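You operate a simulated robot arm through the tools that you are given. There is no shell and no other tool.

Carry out the task below with a simulated robot arm. There is one attempt and no reset: what you move stays moved.

TASK
Pack both white-lidded trays in the carton and seal it with beige tape.
Fine: roll the tape flat and stand the roller back. Set down upright: roller with a blue grip. What is to be rubbed or washed off counts as gone when no trace of it is left.

The check looks at the end state, three seconds after you hand in, the way a careful person would. Anything else that was tipped, shoved, dropped, spilled or broken makes it a failure. Lids that push on must go on centred and level and be pressed home; caps that screw on are set level and turned clockwise until they are tight.

THE ROBOT
A 5-joint arm with a two-finger parallel gripper, fixed in place. Base frame: the origin is at the foot of the arm, x ahead of it, y to its left, z up. Readings come in mm, rad, newtons and seconds.
It reaches about 1134 mm from its shoulder. Its first joint turns from -2.601 to 2.601 rad. Payload 1.57 kg.
Tool frame: the origin (TCP) lies between the finger pads and is the grasp point; the fingertips stand 30 mm ahead of it; z points along the fingers, y is the line along which they close. Largest opening 110 mm; finger width 24, thickness 12; the body of the gripper, 48 by 112 mm, starts 78 mm behind the TCP.
Orientation is that of the tool frame in the base frame, as a unit quaternion [w, x, y, z]. With the fingers straight down and closing along the base's y, the tool's x points along the base's -x, its y along +y and its z along -z.

THE INTERFACE
- The arm moves only by the tool nudge_tool. Its argument "commands" is a list of rows, each a list of 7 numbers: the shift along the base's x, y, z in mm, then the turn, a rotation vector about the base's x, y, z in rad, then the closure in counts, from 0 (fully open) to 255 (shut). In form: [[dx, dy, dz, wx, wy, wz, grip], ...]. A call has 1 to 20 rows; each row shifts and turns the commanded pose from where the row before left it. A row lasts 0.2 s, in which the tool goes at most 50 mm and 0.15 rad; a call with a longer step from one row to the next is refused whole, and so is a gripper value outside its range. A pose out of reach is approached as far as the arm can. The call stops where the force on the tool passes 40 N (or 10 N more than at its start, if that is more) or the arm is blocked; 0.2 s more then pass. Each finger travels about 153 mm/s and halts on what it meets, pressing with about 24 N; the grip force reading is that of the motor and also rises with nothing between the fingers. The clock runs only during rows and for 0.2 s after the last one: add rows that do not move to give the fingers time. It gives the time, the measured TCP pose, the force on the tool (base axes), the opening and the grip force at its end, in the units of the frame above (readings bear some noise), with the torque about the TCP (base axes, N m) and any sound that the robot's microphone picked up.
- Cameras (640 x 400 px; columns grow to the right, rows downward): "scene" is fixed at [401.7, -650.4, 1524]; the picture's right is [0.99, -0.12, 0.00], its down [-0.03, -0.29, -0.95] and it looks along [0.11, 0.95, -0.30] (base axes); focal length 347 px, centre (320, 200). "wrist" rides on the gripper at [70, 16, -141] in the tool frame; the picture's right is [-0.23, 0.97, 0.00], its down [-0.86, -0.20, -0.48] and it looks along [-0.47, -0.11, 0.88] (tool axes); focal length 222 px, centre (320, 200). There is no depth. A picture from a camera that has moved, and an enlarged one, comes with that camera's place and axes in the base frame and with its lens.
- snapshot(camera): a new picture of that camera. No time passes.
- move_column(by): slides the trunk up (or, below 0, down) by that many mm; the arm rides with it, the base frame stays. It gives what a move gives, with no picture.
- enlarge(camera, box): a new picture of the part [left, top, right, bottom] of that camera's present view, enlarged. No time passes.
- close_job(): hands the job in; it is judged then, once.

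Places have to be worked out from the pictures, the camera data and where the tool is seen. Open the gripper and draw the arm clear of the work before you hand the job in, unless the task says otherwise.

The tools are called after ">>>" by a JSON object that holds its "method" and its "body". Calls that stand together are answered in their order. nudge_tool: Moves the arm, as the interface text tells. Its arguments: {"type":"object","properties":{"commands":{"type":"array"}},"required":["commands"]} The other tools are called the same way: move_column (by) slides the trunk up or down; snapshot (camera) takes a picture; enlarge (camera, box) takes an enlarged picture of a part of a camera's view; close_job () hands the job in.

At the start:

```text
t: 0.0
tool_pos: [428.6, 477.1, 1183.9]
ee_rot: [0.0, 0.0, 1.0, 0.0]
ft_force: [-0.1, 0.5, 0.1]
moment: [0.03, -0.04, -0.02]
gripper_width: 109.9
grip_force: 0.0
trunk travel left (down, up): [-918.0, 52.0]
```

scene: 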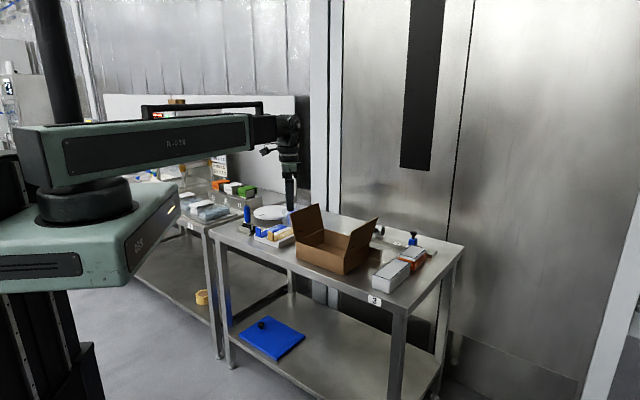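
wrist: 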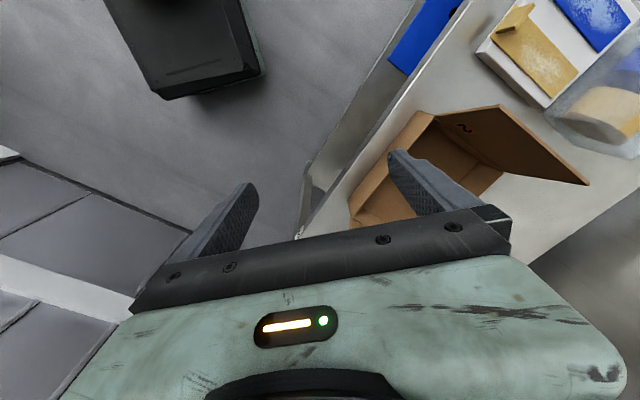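

I'll begin by looking closer at the tables in the scene camera to find the carton, the trays, the tape and the roller.

>>> {"method": "enlarge", "body": {"camera": "scene", "box": [200, 170, 360, 270]}}

>>> {"method": "enlarge", "body": {"camera": "scene", "box": [320, 200, 480, 300]}}

>>> {"method": "enlarge", "body": {"camera": "scene", "box": [140, 140, 300, 240]}}

>>> {"method": "enlarge", "body": {"camera": "scene", "box": [180, 270, 340, 370]}}

```text
4.00 times, centred on (280, 220) of scene
camera zoom: at [401.7, -650.4, 1524.0], right [0.99, -0.12, 0.0], down [-0.03, -0.29, -0.95], along [0.11, 0.95, -0.3], focal length 1388 px, centre (480, 120)
```

zoom: 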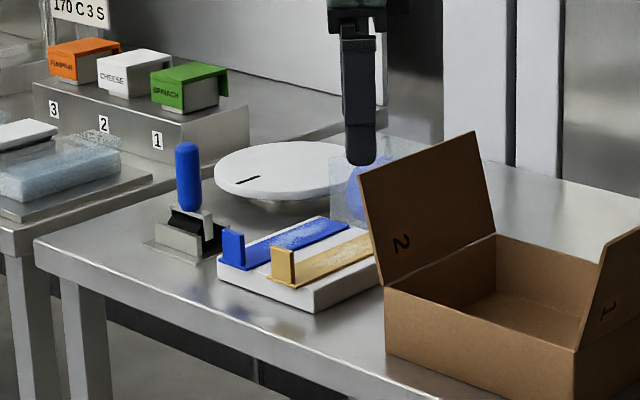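

```text
4.00 times, centred on (400, 250) of scene
camera zoom: at [401.7, -650.4, 1524.0], right [0.99, -0.12, 0.0], down [-0.03, -0.29, -0.95], along [0.11, 0.95, -0.3], focal length 1388 px, centre (0, 0)
```

zoom: 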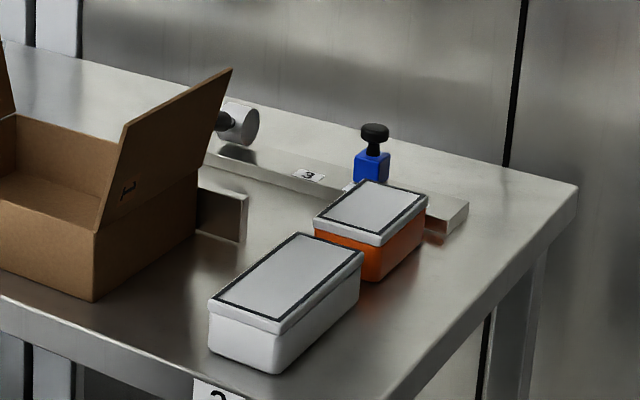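

```text
4.00 times, centred on (220, 190) of scene
camera zoom: at [401.7, -650.4, 1524.0], right [0.99, -0.12, 0.0], down [-0.03, -0.29, -0.95], along [0.11, 0.95, -0.3], focal length 1388 px, centre (720, 240)
```

zoom: 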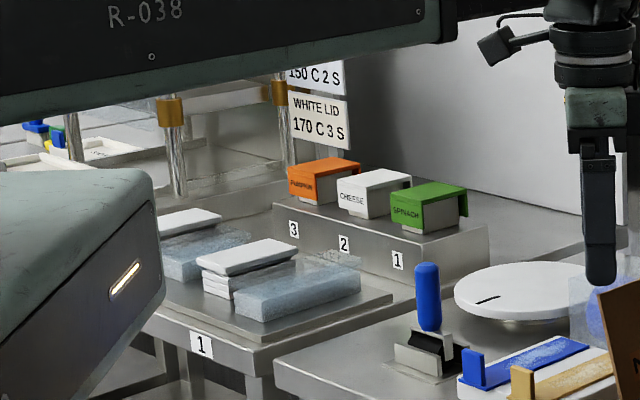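

```text
4.00 times, centred on (260, 320) of scene
camera zoom: at [401.7, -650.4, 1524.0], right [0.99, -0.12, 0.0], down [-0.03, -0.29, -0.95], along [0.11, 0.95, -0.3], focal length 1388 px, centre (560, -280)
```

zoom: 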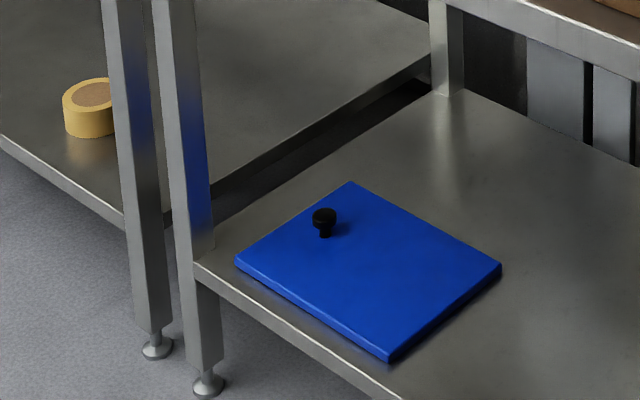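

The two white-lidded trays stand to the right of the open two-flap carton. The tape strips are on a white block and the blue-grip roller is in a stand. I'll zoom further for detail.

>>> {"method": "enlarge", "body": {"camera": "scene", "box": [232, 200, 312, 250]}}

>>> {"method": "enlarge", "body": {"camera": "scene", "box": [290, 200, 386, 280]}}

>>> {"method": "enlarge", "body": {"camera": "scene", "box": [362, 225, 442, 300]}}

>>> {"method": "enlarge", "body": {"camera": "wrist", "box": [340, 0, 640, 240]}}

>>> {"method": "enlarge", "body": {"camera": "scene", "box": [190, 120, 270, 190]}}

```text
8.00 times, centred on (272, 225) of scene
camera zoom: at [401.7, -650.4, 1524.0], right [0.99, -0.12, 0.0], down [-0.03, -0.29, -0.95], along [0.11, 0.95, -0.3], focal length 2775 px, centre (704, 0)
```

zoom: 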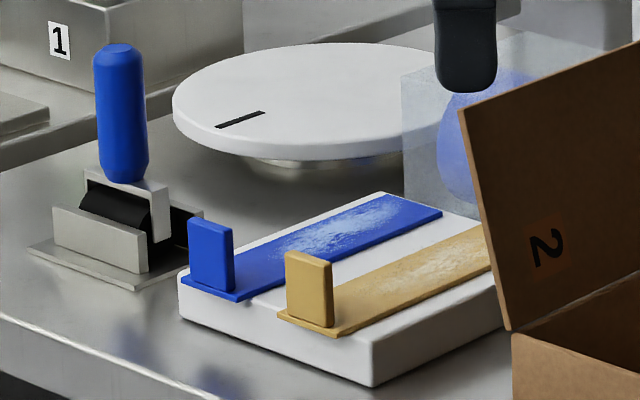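

```text
5.00 times, centred on (338, 240) of scene
camera zoom: at [401.7, -650.4, 1524.0], right [0.99, -0.12, 0.0], down [-0.03, -0.29, -0.95], along [0.11, 0.95, -0.3], focal length 1734 px, centre (230, 0)
```

zoom: 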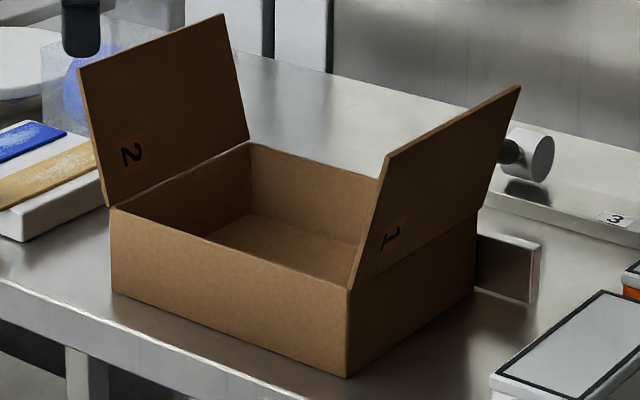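

```text
5.33 times, centred on (402, 262) of scene
camera zoom: at [401.7, -650.4, 1524.0], right [0.99, -0.12, 0.0], down [-0.03, -0.29, -0.95], along [0.11, 0.95, -0.3], focal length 1850 px, centre (-117, -133)
```

zoom: 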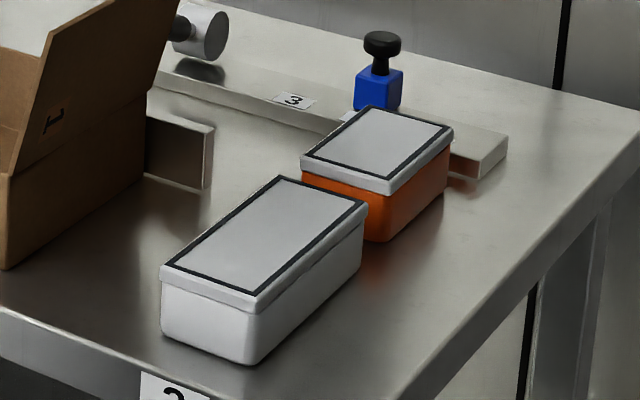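

```text
1.67 times, centred on (490, 120) of wrist
camera zoom: at [359.0, 492.1, 1325.8], right [0.23, 0.97, 0.0], down [0.86, -0.2, 0.48], along [0.47, -0.11, -0.88], focal length 370 px, centre (37, 333)
```

zoom: 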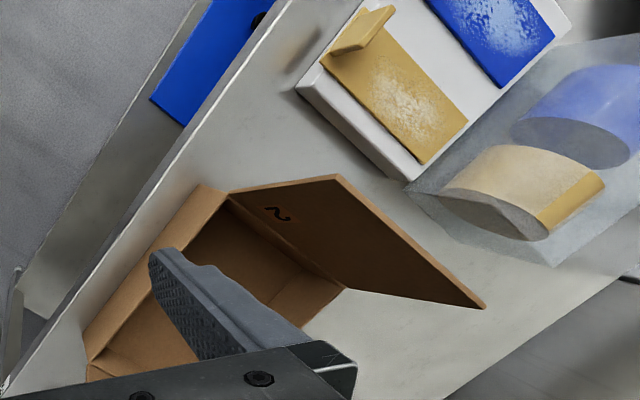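

```text
5.71 times, centred on (230, 155) of scene
camera zoom: at [401.7, -650.4, 1524.0], right [0.99, -0.12, 0.0], down [-0.03, -0.29, -0.95], along [0.11, 0.95, -0.3], focal length 1982 px, centre (834, 457)
```

zoom: 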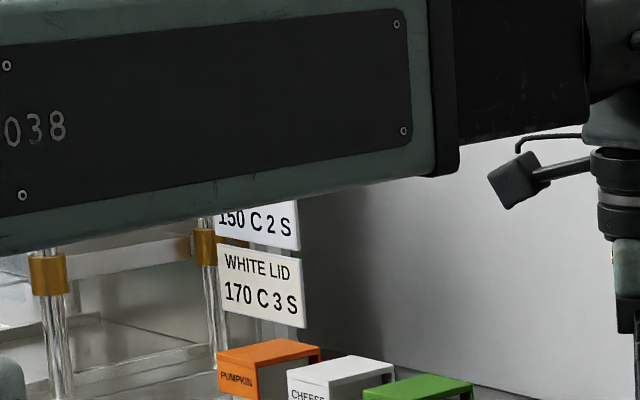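

Rough triangulation puts the table top at z≈855, the carton top at about 925 and the carton at about (610, 650), with everything turned about 45°. I'll spin the tool 45° so the wrist camera looks square across the table, then survey.

>>> {"method": "nudge_tool", "body": {"commands": [[10, 10, 10, 0, 0, 0.131, 0], [15, 15, 10, 0, 0, 0.131, 0], [15, 15, 10, 0, 0, 0.131, 0], [15, 15, 0, 0, 0, 0.131, 0], [15, 15, 0, 0, 0, 0.131, 0], [10, 10, 0, 0, 0, 0.131, 0]]}}

>>> {"method": "snapshot", "body": {"camera": "wrist"}}

```text
t: 1.4
tool_pos: [509.1, 556.9, 1183.2]
ee_rot: [0.0, -0.384, 0.923, -0.001]
ft_force: [0.4, -0.3, -0.3]
moment: [0.03, -0.02, 0.01]
gripper_width: 110.2
grip_force: 0.0
out of reach, approached as far as the arm can: row 1, 2, 3
trunk travel left (down, up): [-918.0, 52.0]
```

```text
taken
camera wrist: at [449.1, 518.3, 1325.7], right [-0.53, 0.85, 0.0], down [0.74, 0.47, 0.48], along [0.41, 0.25, -0.88], focal length 222 px, centre (320, 200)
```

wrist: 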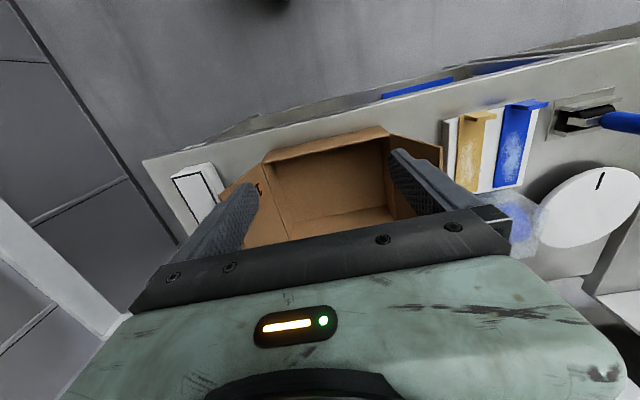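

The wrist view now covers the carton, tape block and roller. I'll enlarge the key parts for measurement.

>>> {"method": "enlarge", "body": {"camera": "wrist", "box": [140, 90, 460, 290]}}

>>> {"method": "enlarge", "body": {"camera": "wrist", "box": [420, 60, 640, 200]}}

```text
2.00 times, centred on (300, 190) of wrist
camera zoom: at [449.1, 518.3, 1325.7], right [-0.53, 0.85, 0.0], down [0.74, 0.47, 0.48], along [0.41, 0.25, -0.88], focal length 444 px, centre (360, 220)
```

zoom: 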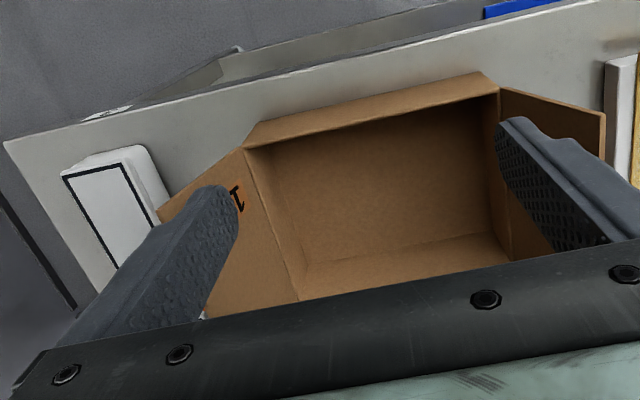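

```text
2.86 times, centred on (530, 130) of wrist
camera zoom: at [449.1, 518.3, 1325.7], right [-0.53, 0.85, 0.0], down [0.74, 0.47, 0.48], along [0.41, 0.25, -0.88], focal length 635 px, centre (-280, 400)
```

zoom: 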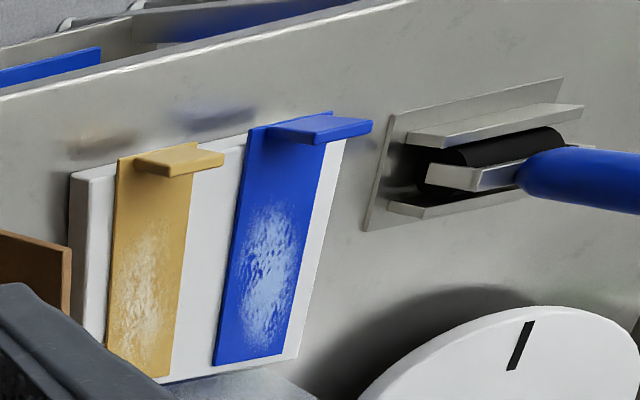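

I'll shift over the tape block and roller, keeping height, to get near-vertical views of them.

>>> {"method": "nudge_tool", "body": {"commands": [[-19, 42, 0, 0, 0, 0, 0], [-19, 42, 0, 0, 0, 0, 0], [-19, 42, 0, 0, 0, 0, 0], [-19, 42, 0, 0, 0, 0, 0], [-19, 42, 0, 0, 0, 0, 0], [-19, 42, 0, 0, 0, 0, 0], [-19, 42, 0, 0, 0, 0, 0]]}}

>>> {"method": "snapshot", "body": {"camera": "wrist"}}

>>> {"method": "enlarge", "body": {"camera": "wrist", "box": [220, 0, 420, 150]}}

>>> {"method": "enlarge", "body": {"camera": "wrist", "box": [100, 0, 300, 150]}}

>>> {"method": "enlarge", "body": {"camera": "wrist", "box": [420, 0, 640, 160]}}

```text
t: 3.0
tool_pos: [369.8, 838.2, 1186.1]
ee_rot: [0.001, -0.384, 0.923, 0.002]
ft_force: [-0.5, -0.4, 0.3]
moment: [0.03, -0.03, -0.02]
gripper_width: 110.0
grip_force: 0.2
out of reach, approached as far as the arm can: row 7
trunk travel left (down, up): [-918.0, 52.0]
```

```text
taken
camera wrist: at [308.6, 798.7, 1325.9], right [-0.53, 0.85, 0.0], down [0.74, 0.46, 0.48], along [0.41, 0.26, -0.88], focal length 222 px, centre (320, 200)
```

wrist: 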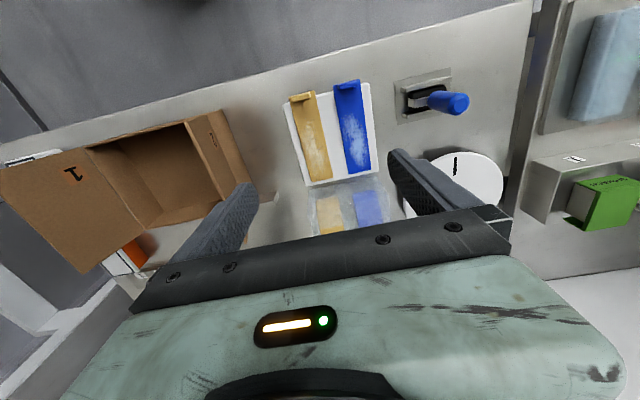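

```text
2.67 times, centred on (320, 75) of wrist
camera zoom: at [308.6, 798.7, 1325.9], right [-0.53, 0.85, 0.0], down [0.74, 0.46, 0.48], along [0.41, 0.26, -0.88], focal length 592 px, centre (320, 533)
```

zoom: 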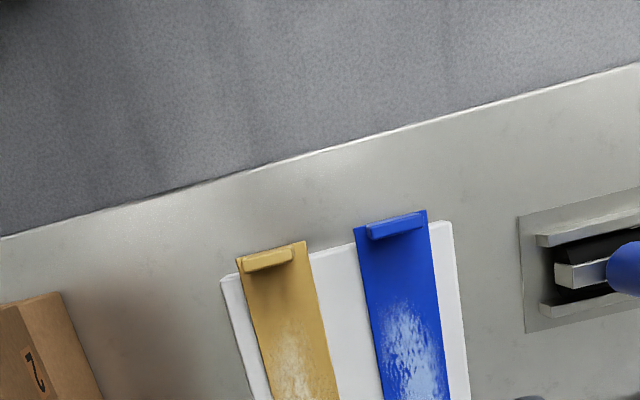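

```text
2.67 times, centred on (200, 75) of wrist
camera zoom: at [308.6, 798.7, 1325.9], right [-0.53, 0.85, 0.0], down [0.74, 0.46, 0.48], along [0.41, 0.26, -0.88], focal length 592 px, centre (640, 533)
```

zoom: 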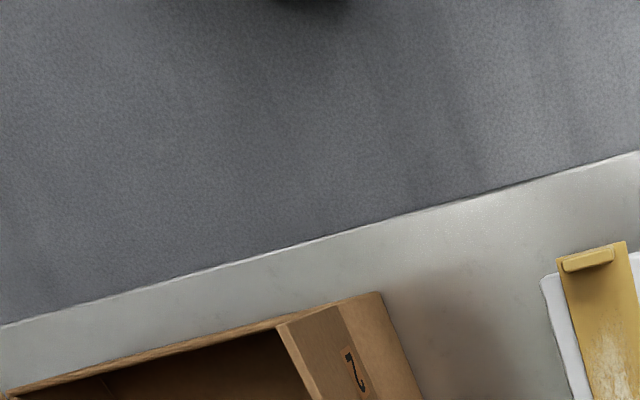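

```text
2.50 times, centred on (530, 80) of wrist
camera zoom: at [308.6, 798.7, 1325.9], right [-0.53, 0.85, 0.0], down [0.74, 0.46, 0.48], along [0.41, 0.26, -0.88], focal length 555 px, centre (-205, 500)
```

zoom: 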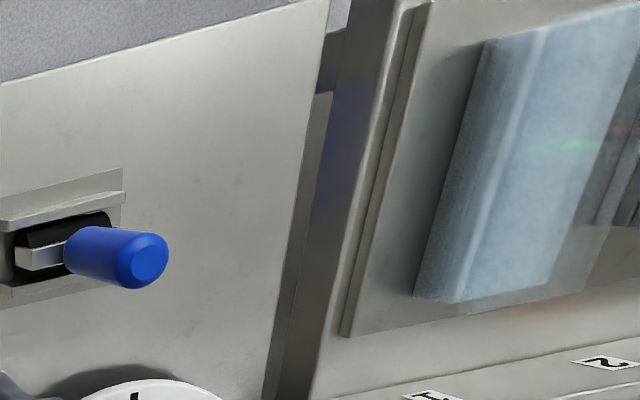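

Table top comes out near 857, the beige tab top at about (350, 785, 930), and the roller stand near (260, 945). Next I'll traverse to the right-hand side, staying high over the flaps, to view the trays and carton.

>>> {"method": "nudge_tool", "body": {"commands": [[33, -31.5, -1, 0, 0, 0, 0], [33, -31.5, -1, 0, 0, 0, 0], [33, -31.5, -1, 0, 0, 0, 0], [33, -31.5, -1, 0, 0, 0, 0], [33, -31.5, -1, 0, 0, 0, 0], [33, -31.5, -1, 0, 0, 0, 0], [33, -31.5, -1, 0, 0, 0, 0], [33, -31.5, -1, 0, 0, 0, 0], [33, -31.5, -1, 0, 0, 0, 0], [33, -31.5, -1, 0, 0, 0, 0], [33, -31.5, -1, 0, 0, 0, 0], [33, -31.5, -1, 0, 0, 0, 0]]}}

>>> {"method": "snapshot", "body": {"camera": "wrist"}}

>>> {"method": "snapshot", "body": {"camera": "scene"}}

```text
t: 5.6
tool_pos: [767.5, 460.7, 1185.4]
ee_rot: [0.001, -0.384, 0.923, 0.0]
ft_force: [-0.4, -0.4, -0.1]
moment: [0.0, -0.02, 0.01]
gripper_width: 110.3
grip_force: 0.0
out of reach, approached as far as the arm can: row 2, 7, 11
trunk travel left (down, up): [-918.0, 52.0]
```

```text
taken
camera wrist: at [706.1, 422.4, 1325.6], right [-0.53, 0.85, 0.0], down [0.75, 0.46, 0.48], along [0.41, 0.25, -0.88], focal length 222 px, centre (320, 200)
```

wrist: 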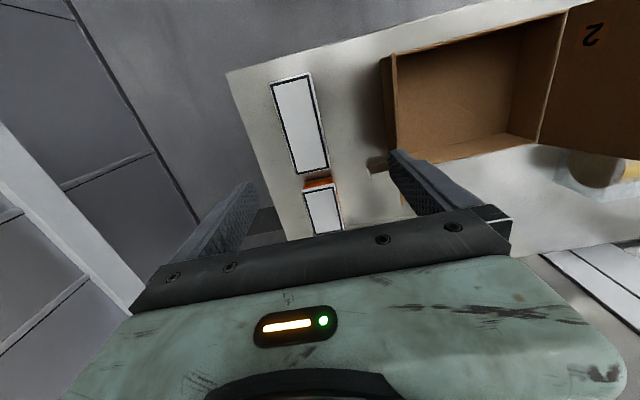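

```text
taken
```

scene: 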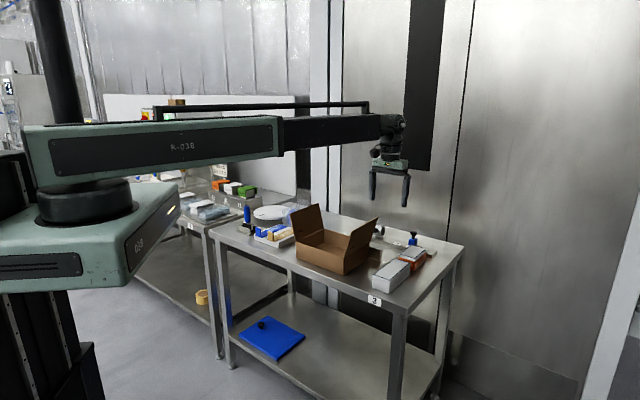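

The arm is telescoping and horizontal. I'll enlarge the wrist view of the trays and the carton.

>>> {"method": "enlarge", "body": {"camera": "wrist", "box": [220, 50, 420, 250]}}

>>> {"method": "enlarge", "body": {"camera": "wrist", "box": [360, 0, 640, 220]}}

```text
2.00 times, centred on (320, 150) of wrist
camera zoom: at [706.1, 422.4, 1325.6], right [-0.53, 0.85, 0.0], down [0.75, 0.46, 0.48], along [0.41, 0.25, -0.88], focal length 444 px, centre (320, 300)
```

zoom: 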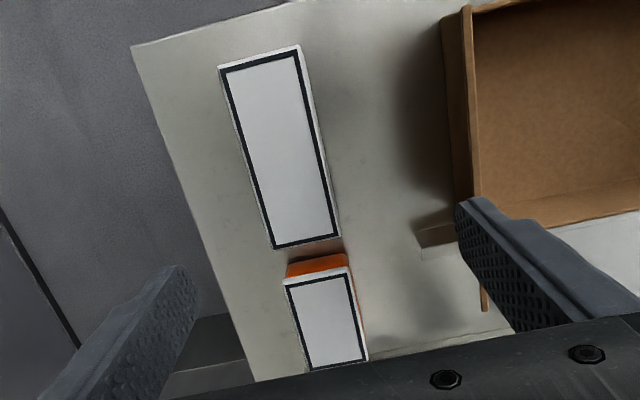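

```text
1.82 times, centred on (500, 110) of wrist
camera zoom: at [706.1, 422.4, 1325.6], right [-0.53, 0.85, 0.0], down [0.75, 0.46, 0.48], along [0.41, 0.25, -0.88], focal length 404 px, centre (-7, 364)
```

zoom: 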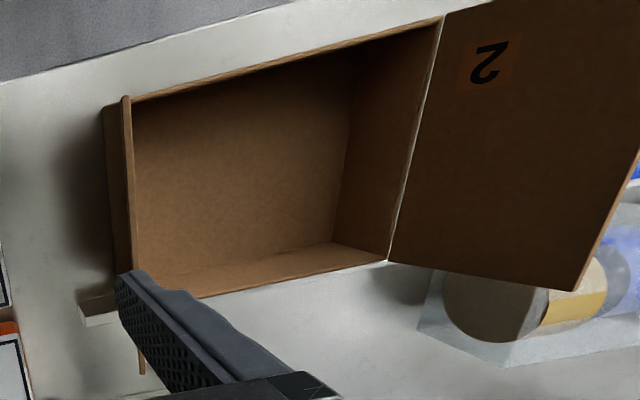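

Trays: the large one is about 167×69 centred at (792, 439), lid z≈913. The small one is about 114×70 centred at (918, 567). I'll place the camera above the carton for accurate inner dimensions and check the table corner in the scene view.

>>> {"method": "nudge_tool", "body": {"commands": [[-20, 38, 0, 0, 0, 0, 0], [-20, 38, 0, 0, 0, 0, 0], [-20, 38, 0, 0, 0, 0, 0], [-20, 38, 0, 0, 0, 0, 0], [-20, 38, 0, 0, 0, 0, 0], [-8, 20, 0, 0, 0, 0, 0]]}}

>>> {"method": "snapshot", "body": {"camera": "wrist"}}

>>> {"method": "enlarge", "body": {"camera": "wrist", "box": [180, 20, 460, 195]}}

>>> {"method": "enlarge", "body": {"camera": "scene", "box": [380, 280, 460, 330]}}

```text
t: 7.0
tool_pos: [651.9, 664.1, 1184.1]
ee_rot: [0.001, -0.384, 0.923, 0.0]
ft_force: [-0.4, 0.0, 0.6]
moment: [0.0, 0.0, 0.03]
gripper_width: 109.8
grip_force: 0.0
out of reach, approached as far as the arm can: row 6
trunk travel left (down, up): [-918.0, 52.0]
```

```text
taken
camera wrist: at [591.1, 625.4, 1325.6], right [-0.53, 0.85, 0.0], down [0.74, 0.46, 0.48], along [0.41, 0.25, -0.88], focal length 222 px, centre (320, 200)
```

wrist: 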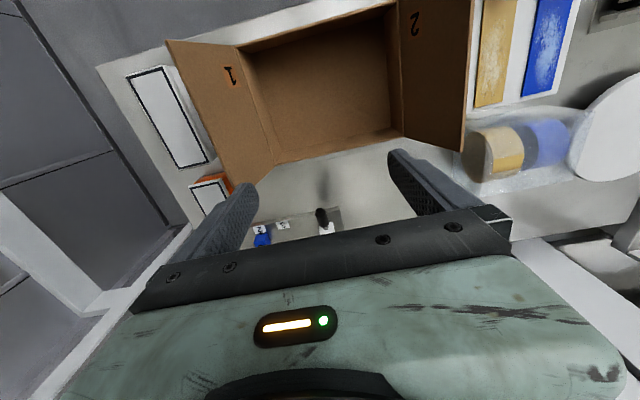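

```text
2.29 times, centred on (320, 108) of wrist
camera zoom: at [591.1, 625.4, 1325.6], right [-0.53, 0.85, 0.0], down [0.74, 0.46, 0.48], along [0.41, 0.25, -0.88], focal length 508 px, centre (320, 411)
```

zoom: 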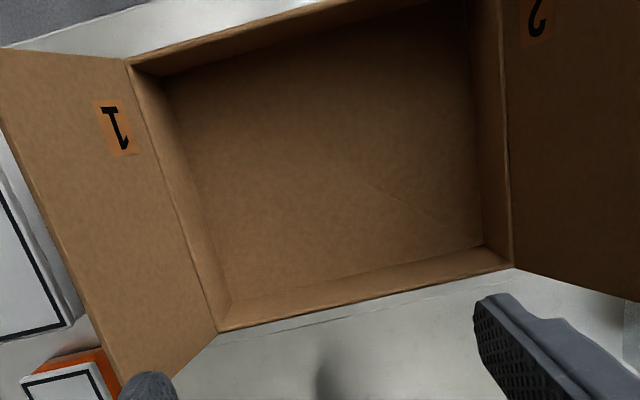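

```text
8.00 times, centred on (420, 305) of scene
camera zoom: at [401.7, -650.4, 1524.0], right [0.99, -0.12, 0.0], down [-0.03, -0.29, -0.95], along [0.11, 0.95, -0.3], focal length 2775 px, centre (-480, -640)
```

zoom: 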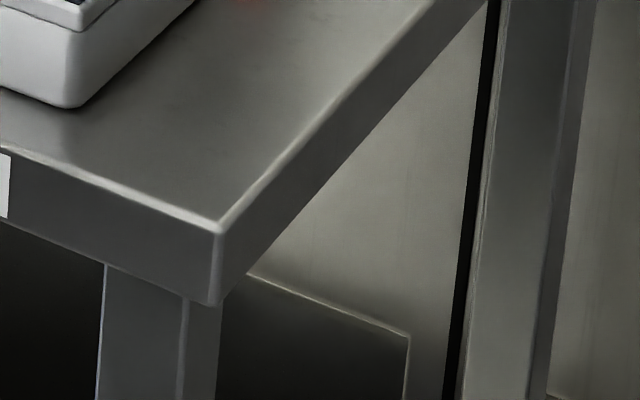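

The carton is about 230×181 outside, its rim at z≈938, with both flaps leaning out to z≈1040. The table is at about 860. I move above the large tray (792, 439) and descend part-way to check alignment before gripping.

>>> {"method": "nudge_tool", "body": {"commands": [[23.3, -37.5, 0, 0, 0, 0, 0], [23.3, -37.5, 0, 0, 0, 0, 0], [23.3, -37.5, 0, 0, 0, 0, 0], [23.3, -37.5, 0, 0, 0, 0, 0], [23.3, -37.5, 0, 0, 0, 0, 0], [23.3, -37.5, 0, 0, 0, 0, 0], [0, 0, -40, 0, 0, 0, 0], [0, 0, -40, 0, 0, 0, 0], [0, 0, -40, 0, 0, 0, 0], [0, 0, -40, 0, 0, 0, 0], [0, 0, 0, 0, 0, 0, 0]]}}

>>> {"method": "snapshot", "body": {"camera": "wrist"}}

>>> {"method": "snapshot", "body": {"camera": "scene"}}

```text
t: 9.4
tool_pos: [793.8, 440.8, 1184.3]
ee_rot: [0.0, -0.384, 0.923, 0.0]
ft_force: [0.3, 0.5, -0.1]
moment: [-0.01, 0.0, 0.02]
gripper_width: 110.0
grip_force: 0.0
out of reach, approached as far as the arm can: row 6, 7, 8, 9, 10
trunk travel left (down, up): [-918.0, 52.0]
```

```text
taken
camera wrist: at [732.9, 402.8, 1325.7], right [-0.53, 0.85, 0.0], down [0.75, 0.46, 0.48], along [0.41, 0.25, -0.88], focal length 222 px, centre (320, 200)
```

wrist: 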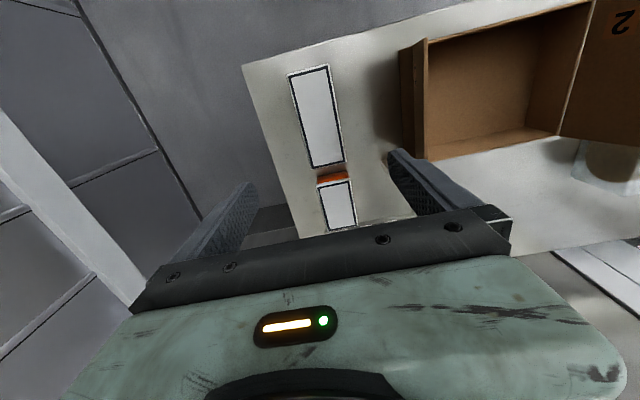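

```text
taken
```

scene: 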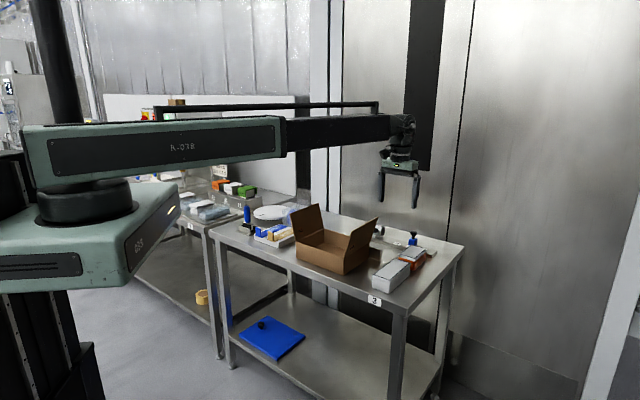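

The arm itself can't change height with the tool vertical; only the column does. I'll send a null row to see whether the commanded pose still carries the unreachable z.

>>> {"method": "nudge_tool", "body": {"commands": [[0, 0, 0, 0, 0, 0, 0]]}}

>>> {"method": "move_column", "body": {"by": -100}}

>>> {"method": "nudge_tool", "body": {"commands": [[0, 0, 0, 0, 0, 0, 0]]}}

```text
t: 9.8
tool_pos: [793.1, 442.2, 1184.0]
ee_rot: [0.001, -0.383, 0.924, 0.0]
ft_force: [-0.4, -0.5, 0.8]
moment: [-0.03, -0.02, 0.0]
gripper_width: 110.1
grip_force: 0.1
trunk travel left (down, up): [-918.0, 52.0]
```

```text
t: 11.1
tool_pos: [793.7, 440.8, 1085.0]
ee_rot: [0.0, -0.383, 0.924, 0.0]
ft_force: [-0.2, 0.1, 0.2]
moment: [0.01, -0.05, 0.03]
gripper_width: 110.1
grip_force: 0.1
trunk travel left (down, up): [-818.0, 152.0]
```

```text
t: 11.5
tool_pos: [793.5, 440.8, 1083.7]
ee_rot: [-0.001, -0.384, 0.923, 0.0]
ft_force: [0.2, -0.3, 0.0]
moment: [-0.02, 0.0, 0.01]
gripper_width: 110.1
grip_force: 0.0
trunk travel left (down, up): [-818.0, 152.0]
```

The column moves the tool cleanly. I check alignment over the tray from this lower height.

>>> {"method": "snapshot", "body": {"camera": "wrist"}}

>>> {"method": "enlarge", "body": {"camera": "scene", "box": [350, 190, 450, 290]}}

```text
taken
camera wrist: at [732.9, 402.8, 1225.8], right [-0.53, 0.85, 0.0], down [0.75, 0.46, 0.48], along [0.41, 0.25, -0.88], focal length 222 px, centre (320, 200)
```

wrist: 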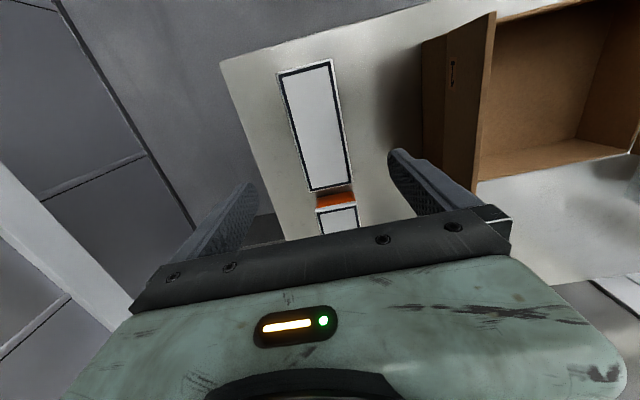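

```text
4.00 times, centred on (400, 240) of scene
camera zoom: at [401.7, -650.4, 1524.0], right [0.99, -0.12, 0.0], down [-0.03, -0.29, -0.95], along [0.11, 0.95, -0.3], focal length 1388 px, centre (0, 40)
```

zoom: 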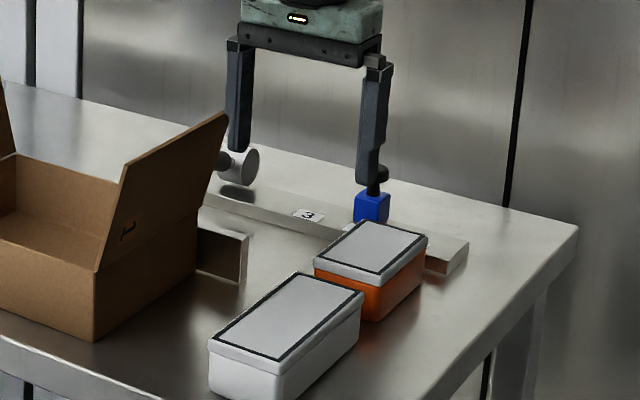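

Alignment agrees with the tray centre at (792, 439). I'll trim by about 2 mm and lower so the pads straddle the lid.

>>> {"method": "nudge_tool", "body": {"commands": [[-1.5, -2, 0, 0, 0, 0, 0], [0, 0, 0, 0, 0, 0, 0]]}}

>>> {"method": "move_column", "body": {"by": -168}}

>>> {"method": "snapshot", "body": {"camera": "wrist"}}

>>> {"method": "snapshot", "body": {"camera": "scene"}}

>>> {"method": "enlarge", "body": {"camera": "scene", "box": [350, 210, 450, 310]}}

```text
t: 12.1
tool_pos: [792.5, 439.4, 1084.7]
ee_rot: [0.001, -0.383, 0.924, 0.0]
ft_force: [-0.1, -0.3, 0.5]
moment: [-0.02, -0.01, 0.03]
gripper_width: 110.1
grip_force: 0.0
trunk travel left (down, up): [-818.0, 152.0]
```

```text
t: 14.0
tool_pos: [792.2, 438.8, 916.1]
ee_rot: [0.0, -0.384, 0.923, 0.0]
ft_force: [0.3, 0.0, 0.3]
moment: [-0.03, 0.03, 0.01]
gripper_width: 110.0
grip_force: 0.0
trunk travel left (down, up): [-650.0, 320.0]
```

```text
taken
camera wrist: at [731.3, 400.6, 1057.8], right [-0.53, 0.85, 0.0], down [0.75, 0.46, 0.48], along [0.41, 0.25, -0.88], focal length 222 px, centre (320, 200)
```

wrist: 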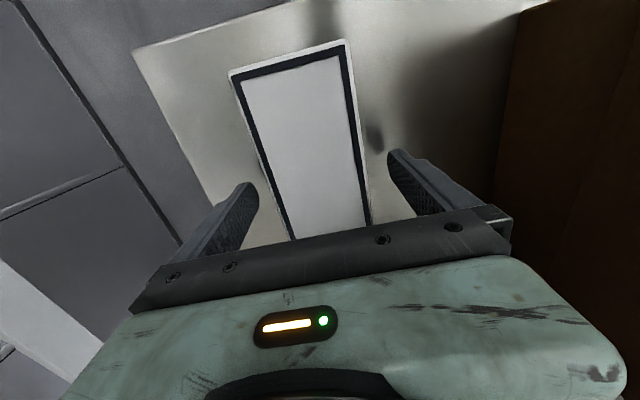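

```text
taken
```

scene: 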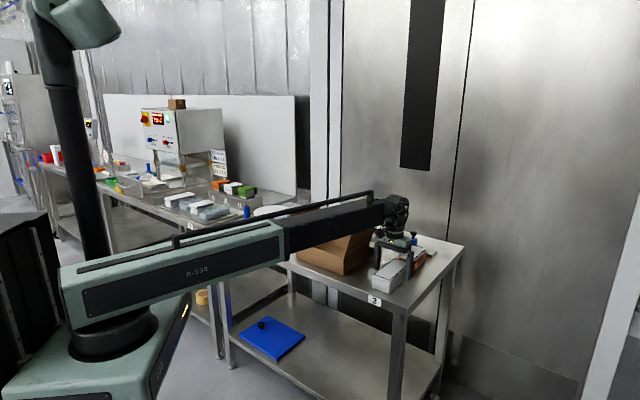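

```text
4.00 times, centred on (400, 260) of scene
camera zoom: at [401.7, -650.4, 1524.0], right [0.99, -0.12, 0.0], down [-0.03, -0.29, -0.95], along [0.11, 0.95, -0.3], focal length 1388 px, centre (0, -40)
```

zoom: 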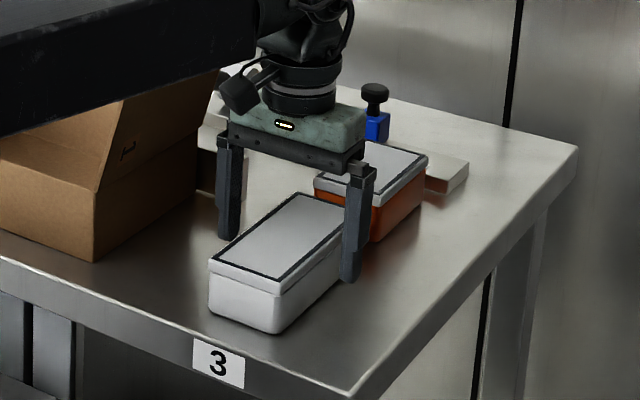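

Fingers straddle the lid evenly with no contact. I close on it.

>>> {"method": "nudge_tool", "body": {"commands": [[0, 0, 0, 0, 0, 0, 255], [0, 0, 0, 0, 0, 0, 255], [0, 0, 0, 0, 0, 0, 255], [0, 0, 0, 0, 0, 0, 255]]}}

>>> {"method": "move_column", "body": {"by": 40}}

>>> {"method": "enlarge", "body": {"camera": "scene", "box": [350, 200, 450, 300]}}

>>> {"method": "snapshot", "body": {"camera": "wrist"}}

```text
t: 15.0
tool_pos: [792.5, 439.3, 917.4]
ee_rot: [0.0, -0.384, 0.923, 0.0]
ft_force: [1.0, 0.8, -0.1]
moment: [-0.09, 0.0, -0.03]
gripper_width: 71.8
grip_force: 24.1
trunk travel left (down, up): [-650.0, 320.0]
```

```text
t: 15.9
tool_pos: [792.7, 439.6, 955.7]
ee_rot: [0.0, -0.383, 0.924, 0.0]
ft_force: [0.1, -1.5, -3.1]
moment: [0.0, 0.0, -0.02]
gripper_width: 71.8
grip_force: 24.4
trunk travel left (down, up): [-690.0, 280.0]
```

```text
4.00 times, centred on (400, 250) of scene
camera zoom: at [401.7, -650.4, 1524.0], right [0.99, -0.12, 0.0], down [-0.03, -0.29, -0.95], along [0.11, 0.95, -0.3], focal length 1388 px, centre (0, 0)
```

zoom: 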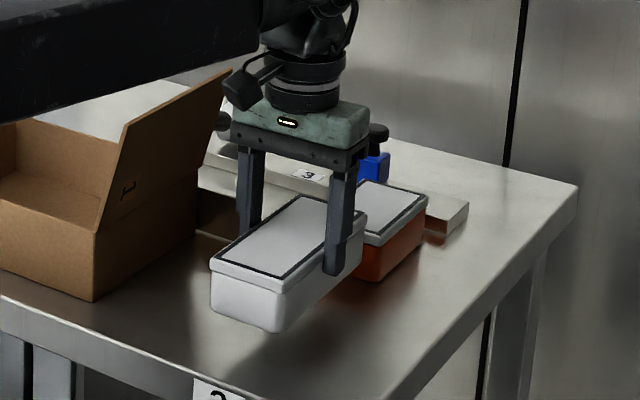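

```text
taken
camera wrist: at [731.6, 400.8, 1097.5], right [-0.53, 0.85, 0.0], down [0.75, 0.46, 0.48], along [0.41, 0.25, -0.88], focal length 222 px, centre (320, 200)
```

wrist: 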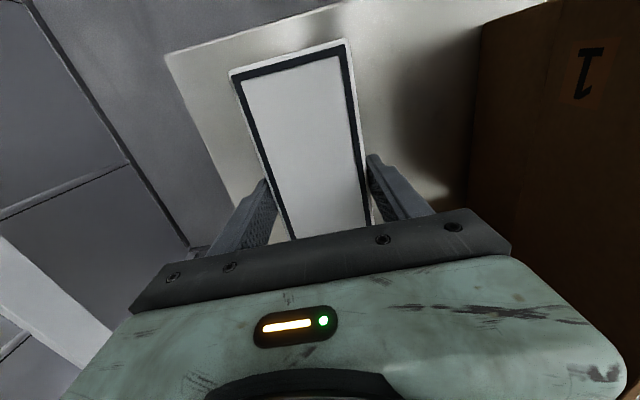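

The tray lifted whole (about 3 N), and the gripper reads 71.8 mm wide. I raise it above flap height and carry it over the carton, keeping its orientation for now, to compare its length with the inside of the box.

>>> {"method": "move_column", "body": {"by": 165}}

>>> {"method": "nudge_tool", "body": {"commands": [[-12, 14, 0, 0, 0, 0, 255], [-25, 28.6, 0, 0, 0, 0, 255], [-25, 28.6, 0, 0, 0, 0, 255], [-25, 28.6, 0, 0, 0, 0, 255], [-25, 28.6, 0, 0, 0, 0, 255], [-25, 28.6, 0, 0, 0, 0, 255], [-12.4, 14.6, 0, 0, 0, 0, 255], [0, 0, 0, 0, 0, 0, 255]]}}

>>> {"method": "snapshot", "body": {"camera": "wrist"}}

>>> {"method": "enlarge", "body": {"camera": "scene", "box": [290, 180, 390, 280]}}

>>> {"method": "enlarge", "body": {"camera": "wrist", "box": [120, 0, 520, 230]}}

```text
t: 17.7
tool_pos: [793.2, 439.3, 1119.6]
ee_rot: [0.0, -0.383, 0.924, 0.0]
ft_force: [0.0, -0.1, -3.2]
moment: [0.0, 0.01, 0.01]
gripper_width: 71.6
grip_force: 24.1
trunk travel left (down, up): [-855.0, 115.0]
```

```text
t: 19.5
tool_pos: [642.1, 611.0, 1121.5]
ee_rot: [-0.001, -0.384, 0.923, 0.0]
ft_force: [-0.8, 0.3, -2.7]
moment: [0.0, 0.01, 0.03]
gripper_width: 71.7
grip_force: 24.1
trunk travel left (down, up): [-855.0, 115.0]
```

```text
taken
camera wrist: at [580.5, 572.7, 1262.6], right [-0.53, 0.85, 0.0], down [0.75, 0.46, 0.48], along [0.41, 0.25, -0.88], focal length 222 px, centre (320, 200)
```

wrist: 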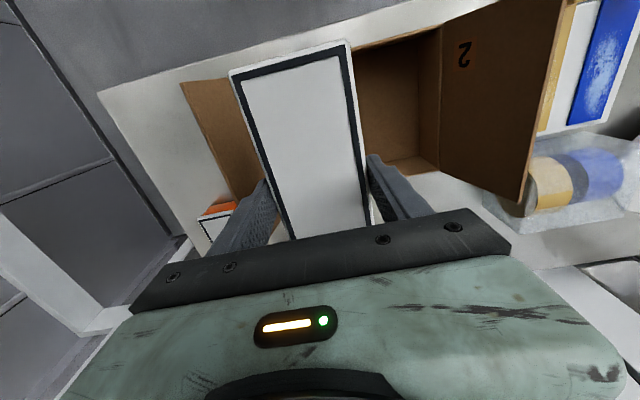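

```text
4.00 times, centred on (340, 230) of scene
camera zoom: at [401.7, -650.4, 1524.0], right [0.99, -0.12, 0.0], down [-0.03, -0.29, -0.95], along [0.11, 0.95, -0.3], focal length 1388 px, centre (240, 80)
```

zoom: 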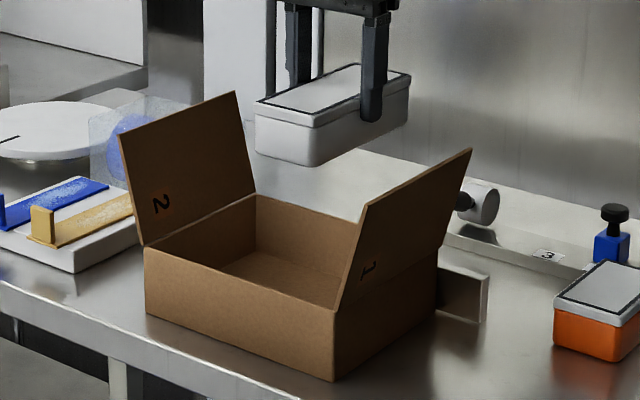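

```text
1.60 times, centred on (320, 115) of wrist
camera zoom: at [580.5, 572.7, 1262.6], right [-0.53, 0.85, 0.0], down [0.75, 0.46, 0.48], along [0.41, 0.25, -0.88], focal length 355 px, centre (320, 336)
```

zoom: 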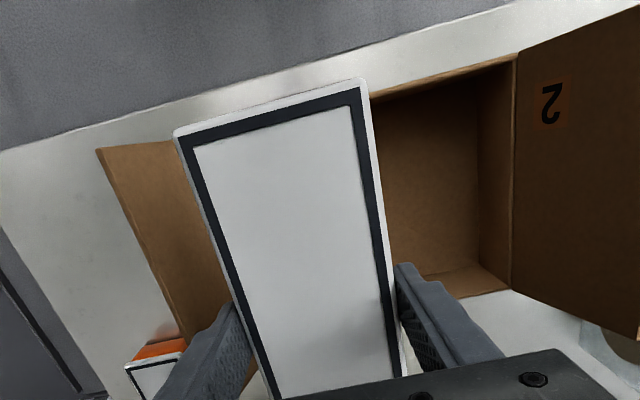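

I'll zoom on the carton rim corners to judge wall thickness and inner depth.

>>> {"method": "enlarge", "body": {"camera": "wrist", "box": [400, 140, 480, 190]}}

>>> {"method": "enlarge", "body": {"camera": "wrist", "box": [400, 10, 480, 60]}}

>>> {"method": "enlarge", "body": {"camera": "scene", "box": [330, 220, 390, 280]}}

>>> {"method": "enlarge", "body": {"camera": "scene", "box": [290, 215, 350, 260]}}

```text
8.00 times, centred on (440, 165) of wrist
camera zoom: at [580.5, 572.7, 1262.6], right [-0.53, 0.85, 0.0], down [0.75, 0.46, 0.48], along [0.41, 0.25, -0.88], focal length 1777 px, centre (-640, 480)
```

zoom: 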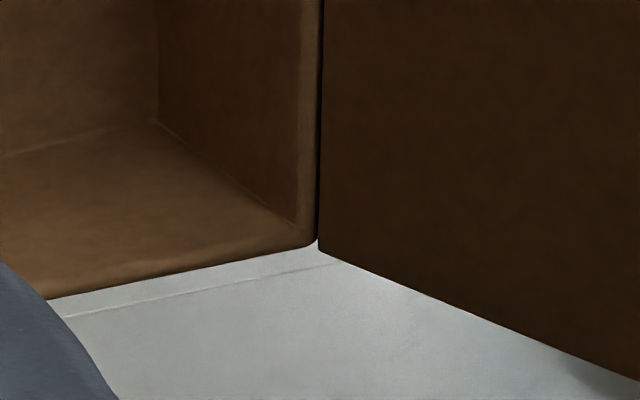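

```text
8.00 times, centred on (440, 35) of wrist
camera zoom: at [580.5, 572.7, 1262.6], right [-0.53, 0.85, 0.0], down [0.75, 0.46, 0.48], along [0.41, 0.25, -0.88], focal length 1777 px, centre (-640, 1520)
```

zoom: 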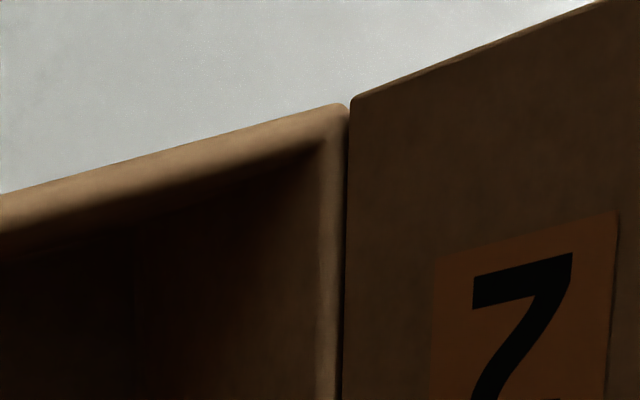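

```text
6.67 times, centred on (360, 250) of scene
camera zoom: at [401.7, -650.4, 1524.0], right [0.99, -0.12, 0.0], down [-0.03, -0.29, -0.95], along [0.11, 0.95, -0.3], focal length 2313 px, centre (53, -133)
```

zoom: 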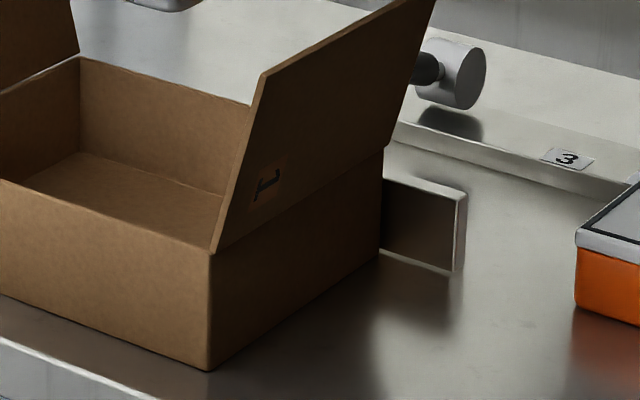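

```text
8.89 times, centred on (320, 238) of scene
camera zoom: at [401.7, -650.4, 1524.0], right [0.99, -0.12, 0.0], down [-0.03, -0.29, -0.95], along [0.11, 0.95, -0.3], focal length 3084 px, centre (320, -133)
```

zoom: 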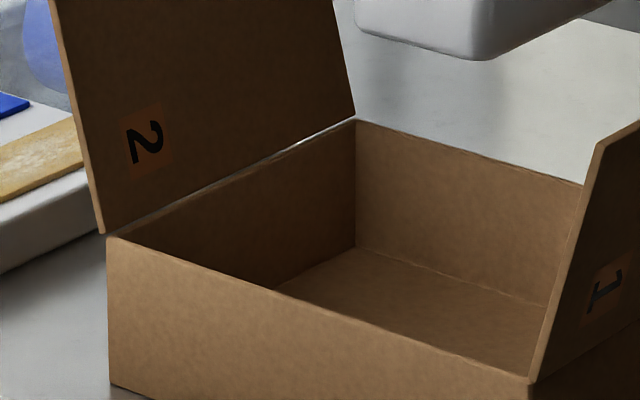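

Inner depth works out at about 176 mm against a tray of about 169, so the unrotated placement fits with roughly ±3.5 mm, and both trays can stand side by side with finger room. I trim the position and lower to just above the rim.

>>> {"method": "nudge_tool", "body": {"commands": [[-4, 2.4, 0, 0, 0, 0, 255], [0, 0, 0, 0, 0, 0, 255]]}}

>>> {"method": "move_column", "body": {"by": -116}}

>>> {"method": "snapshot", "body": {"camera": "wrist"}}

>>> {"method": "enlarge", "body": {"camera": "wrist", "box": [150, 0, 470, 200]}}

>>> {"method": "enlarge", "body": {"camera": "scene", "box": [290, 190, 390, 280]}}

```text
t: 20.1
tool_pos: [639.3, 613.9, 1121.0]
ee_rot: [0.0, -0.383, 0.924, 0.0]
ft_force: [-0.4, -0.3, -2.7]
moment: [0.01, 0.02, 0.06]
gripper_width: 71.9
grip_force: 24.0
trunk travel left (down, up): [-855.0, 115.0]
```

```text
t: 21.6
tool_pos: [638.7, 614.0, 1005.6]
ee_rot: [0.0, -0.384, 0.924, 0.0]
ft_force: [0.4, -0.6, -1.1]
moment: [0.02, 0.03, 0.01]
gripper_width: 72.0
grip_force: 23.9
trunk travel left (down, up): [-739.0, 231.0]
```

```text
taken
camera wrist: at [577.3, 574.8, 1146.7], right [-0.53, 0.85, 0.0], down [0.75, 0.46, 0.48], along [0.41, 0.25, -0.88], focal length 222 px, centre (320, 200)
```

wrist: 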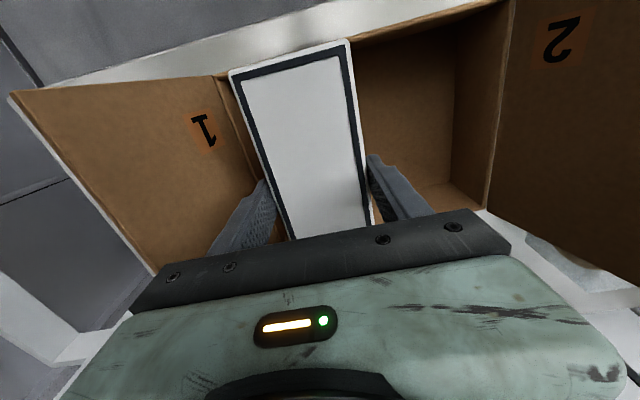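

```text
2.00 times, centred on (310, 100) of wrist
camera zoom: at [577.3, 574.8, 1146.7], right [-0.53, 0.85, 0.0], down [0.75, 0.46, 0.48], along [0.41, 0.25, -0.88], focal length 444 px, centre (340, 400)
```

zoom: 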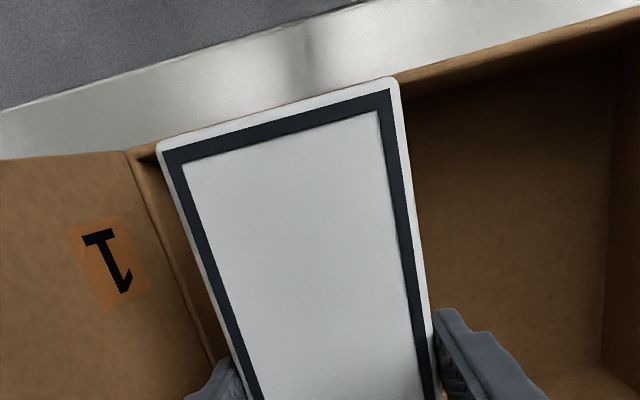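

```text
4.44 times, centred on (340, 235) of scene
camera zoom: at [401.7, -650.4, 1524.0], right [0.99, -0.12, 0.0], down [-0.03, -0.29, -0.95], along [0.11, 0.95, -0.3], focal length 1542 px, centre (231, 44)
```

zoom: 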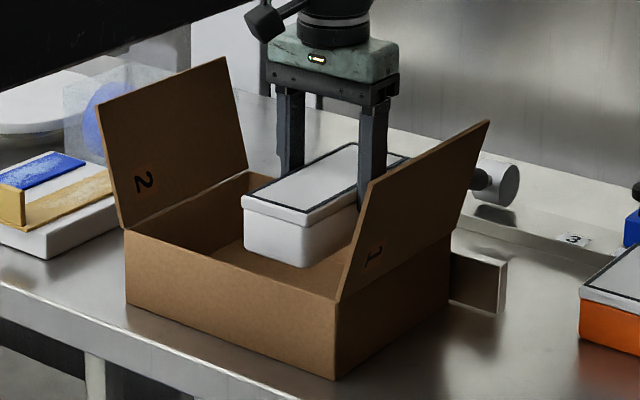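

Tray and carton edges line up with about 3–4 mm clearance at each end. I lower in stages, watching the force.

>>> {"method": "move_column", "body": {"by": -42}}

>>> {"method": "enlarge", "body": {"camera": "wrist", "box": [150, 0, 470, 200]}}

>>> {"method": "enlarge", "body": {"camera": "scene", "box": [310, 200, 380, 270]}}

```text
t: 22.5
tool_pos: [637.3, 612.6, 963.5]
ee_rot: [0.0, -0.383, 0.924, -0.001]
ft_force: [-0.1, 0.2, -3.1]
moment: [0.02, -0.02, 0.03]
gripper_width: 71.6
grip_force: 24.0
trunk travel left (down, up): [-697.0, 273.0]
```

```text
2.00 times, centred on (310, 100) of wrist
camera zoom: at [577.2, 574.8, 1104.6], right [-0.53, 0.85, 0.0], down [0.75, 0.46, 0.48], along [0.41, 0.25, -0.88], focal length 444 px, centre (340, 400)
```

zoom: 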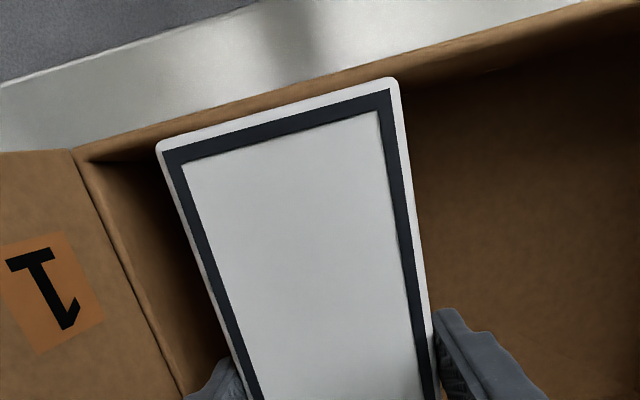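

```text
5.71 times, centred on (345, 235) of scene
camera zoom: at [401.7, -650.4, 1524.0], right [0.99, -0.12, 0.0], down [-0.03, -0.29, -0.95], along [0.11, 0.95, -0.3], focal length 1982 px, centre (177, 0)
```

zoom: 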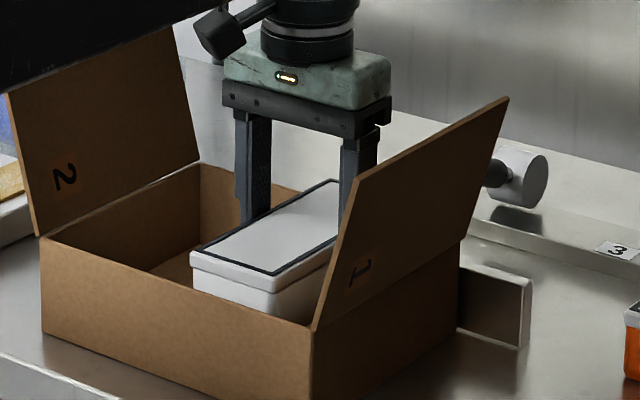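

Still clear in front. I continue down with the lid entering the rim.

>>> {"method": "move_column", "body": {"by": -18}}

>>> {"method": "enlarge", "body": {"camera": "wrist", "box": [150, 0, 470, 200]}}

>>> {"method": "enlarge", "body": {"camera": "scene", "box": [310, 200, 380, 270]}}

```text
t: 23.1
tool_pos: [638.7, 612.3, 944.3]
ee_rot: [0.0, -0.384, 0.923, -0.001]
ft_force: [0.8, 0.4, -1.8]
moment: [-0.02, 0.01, 0.01]
gripper_width: 71.7
grip_force: 23.3
trunk travel left (down, up): [-679.0, 291.0]
```

```text
2.00 times, centred on (310, 100) of wrist
camera zoom: at [577.2, 574.8, 1086.6], right [-0.53, 0.85, 0.0], down [0.75, 0.46, 0.48], along [0.41, 0.25, -0.88], focal length 444 px, centre (340, 400)
```

zoom: 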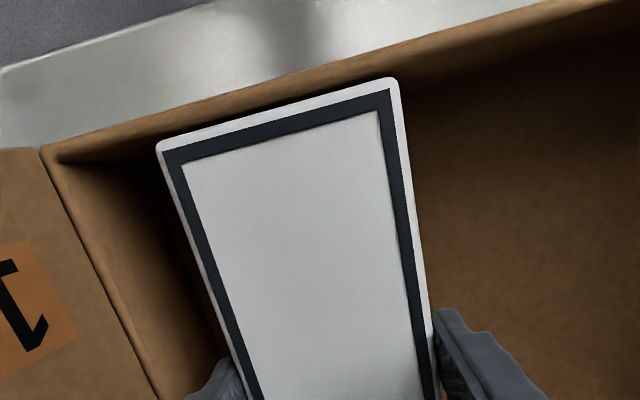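

```text
5.71 times, centred on (345, 235) of scene
camera zoom: at [401.7, -650.4, 1524.0], right [0.99, -0.12, 0.0], down [-0.03, -0.29, -0.95], along [0.11, 0.95, -0.3], focal length 1982 px, centre (177, 0)
```

zoom: 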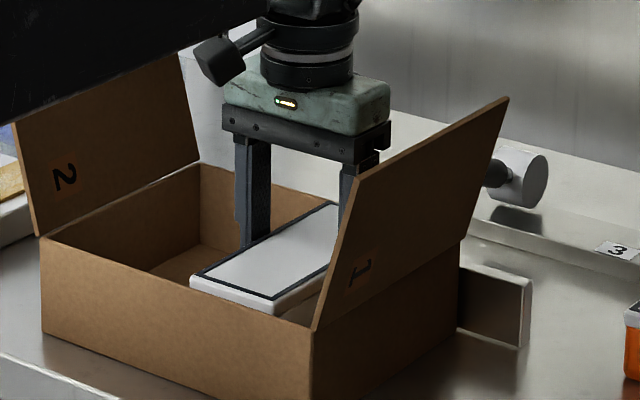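

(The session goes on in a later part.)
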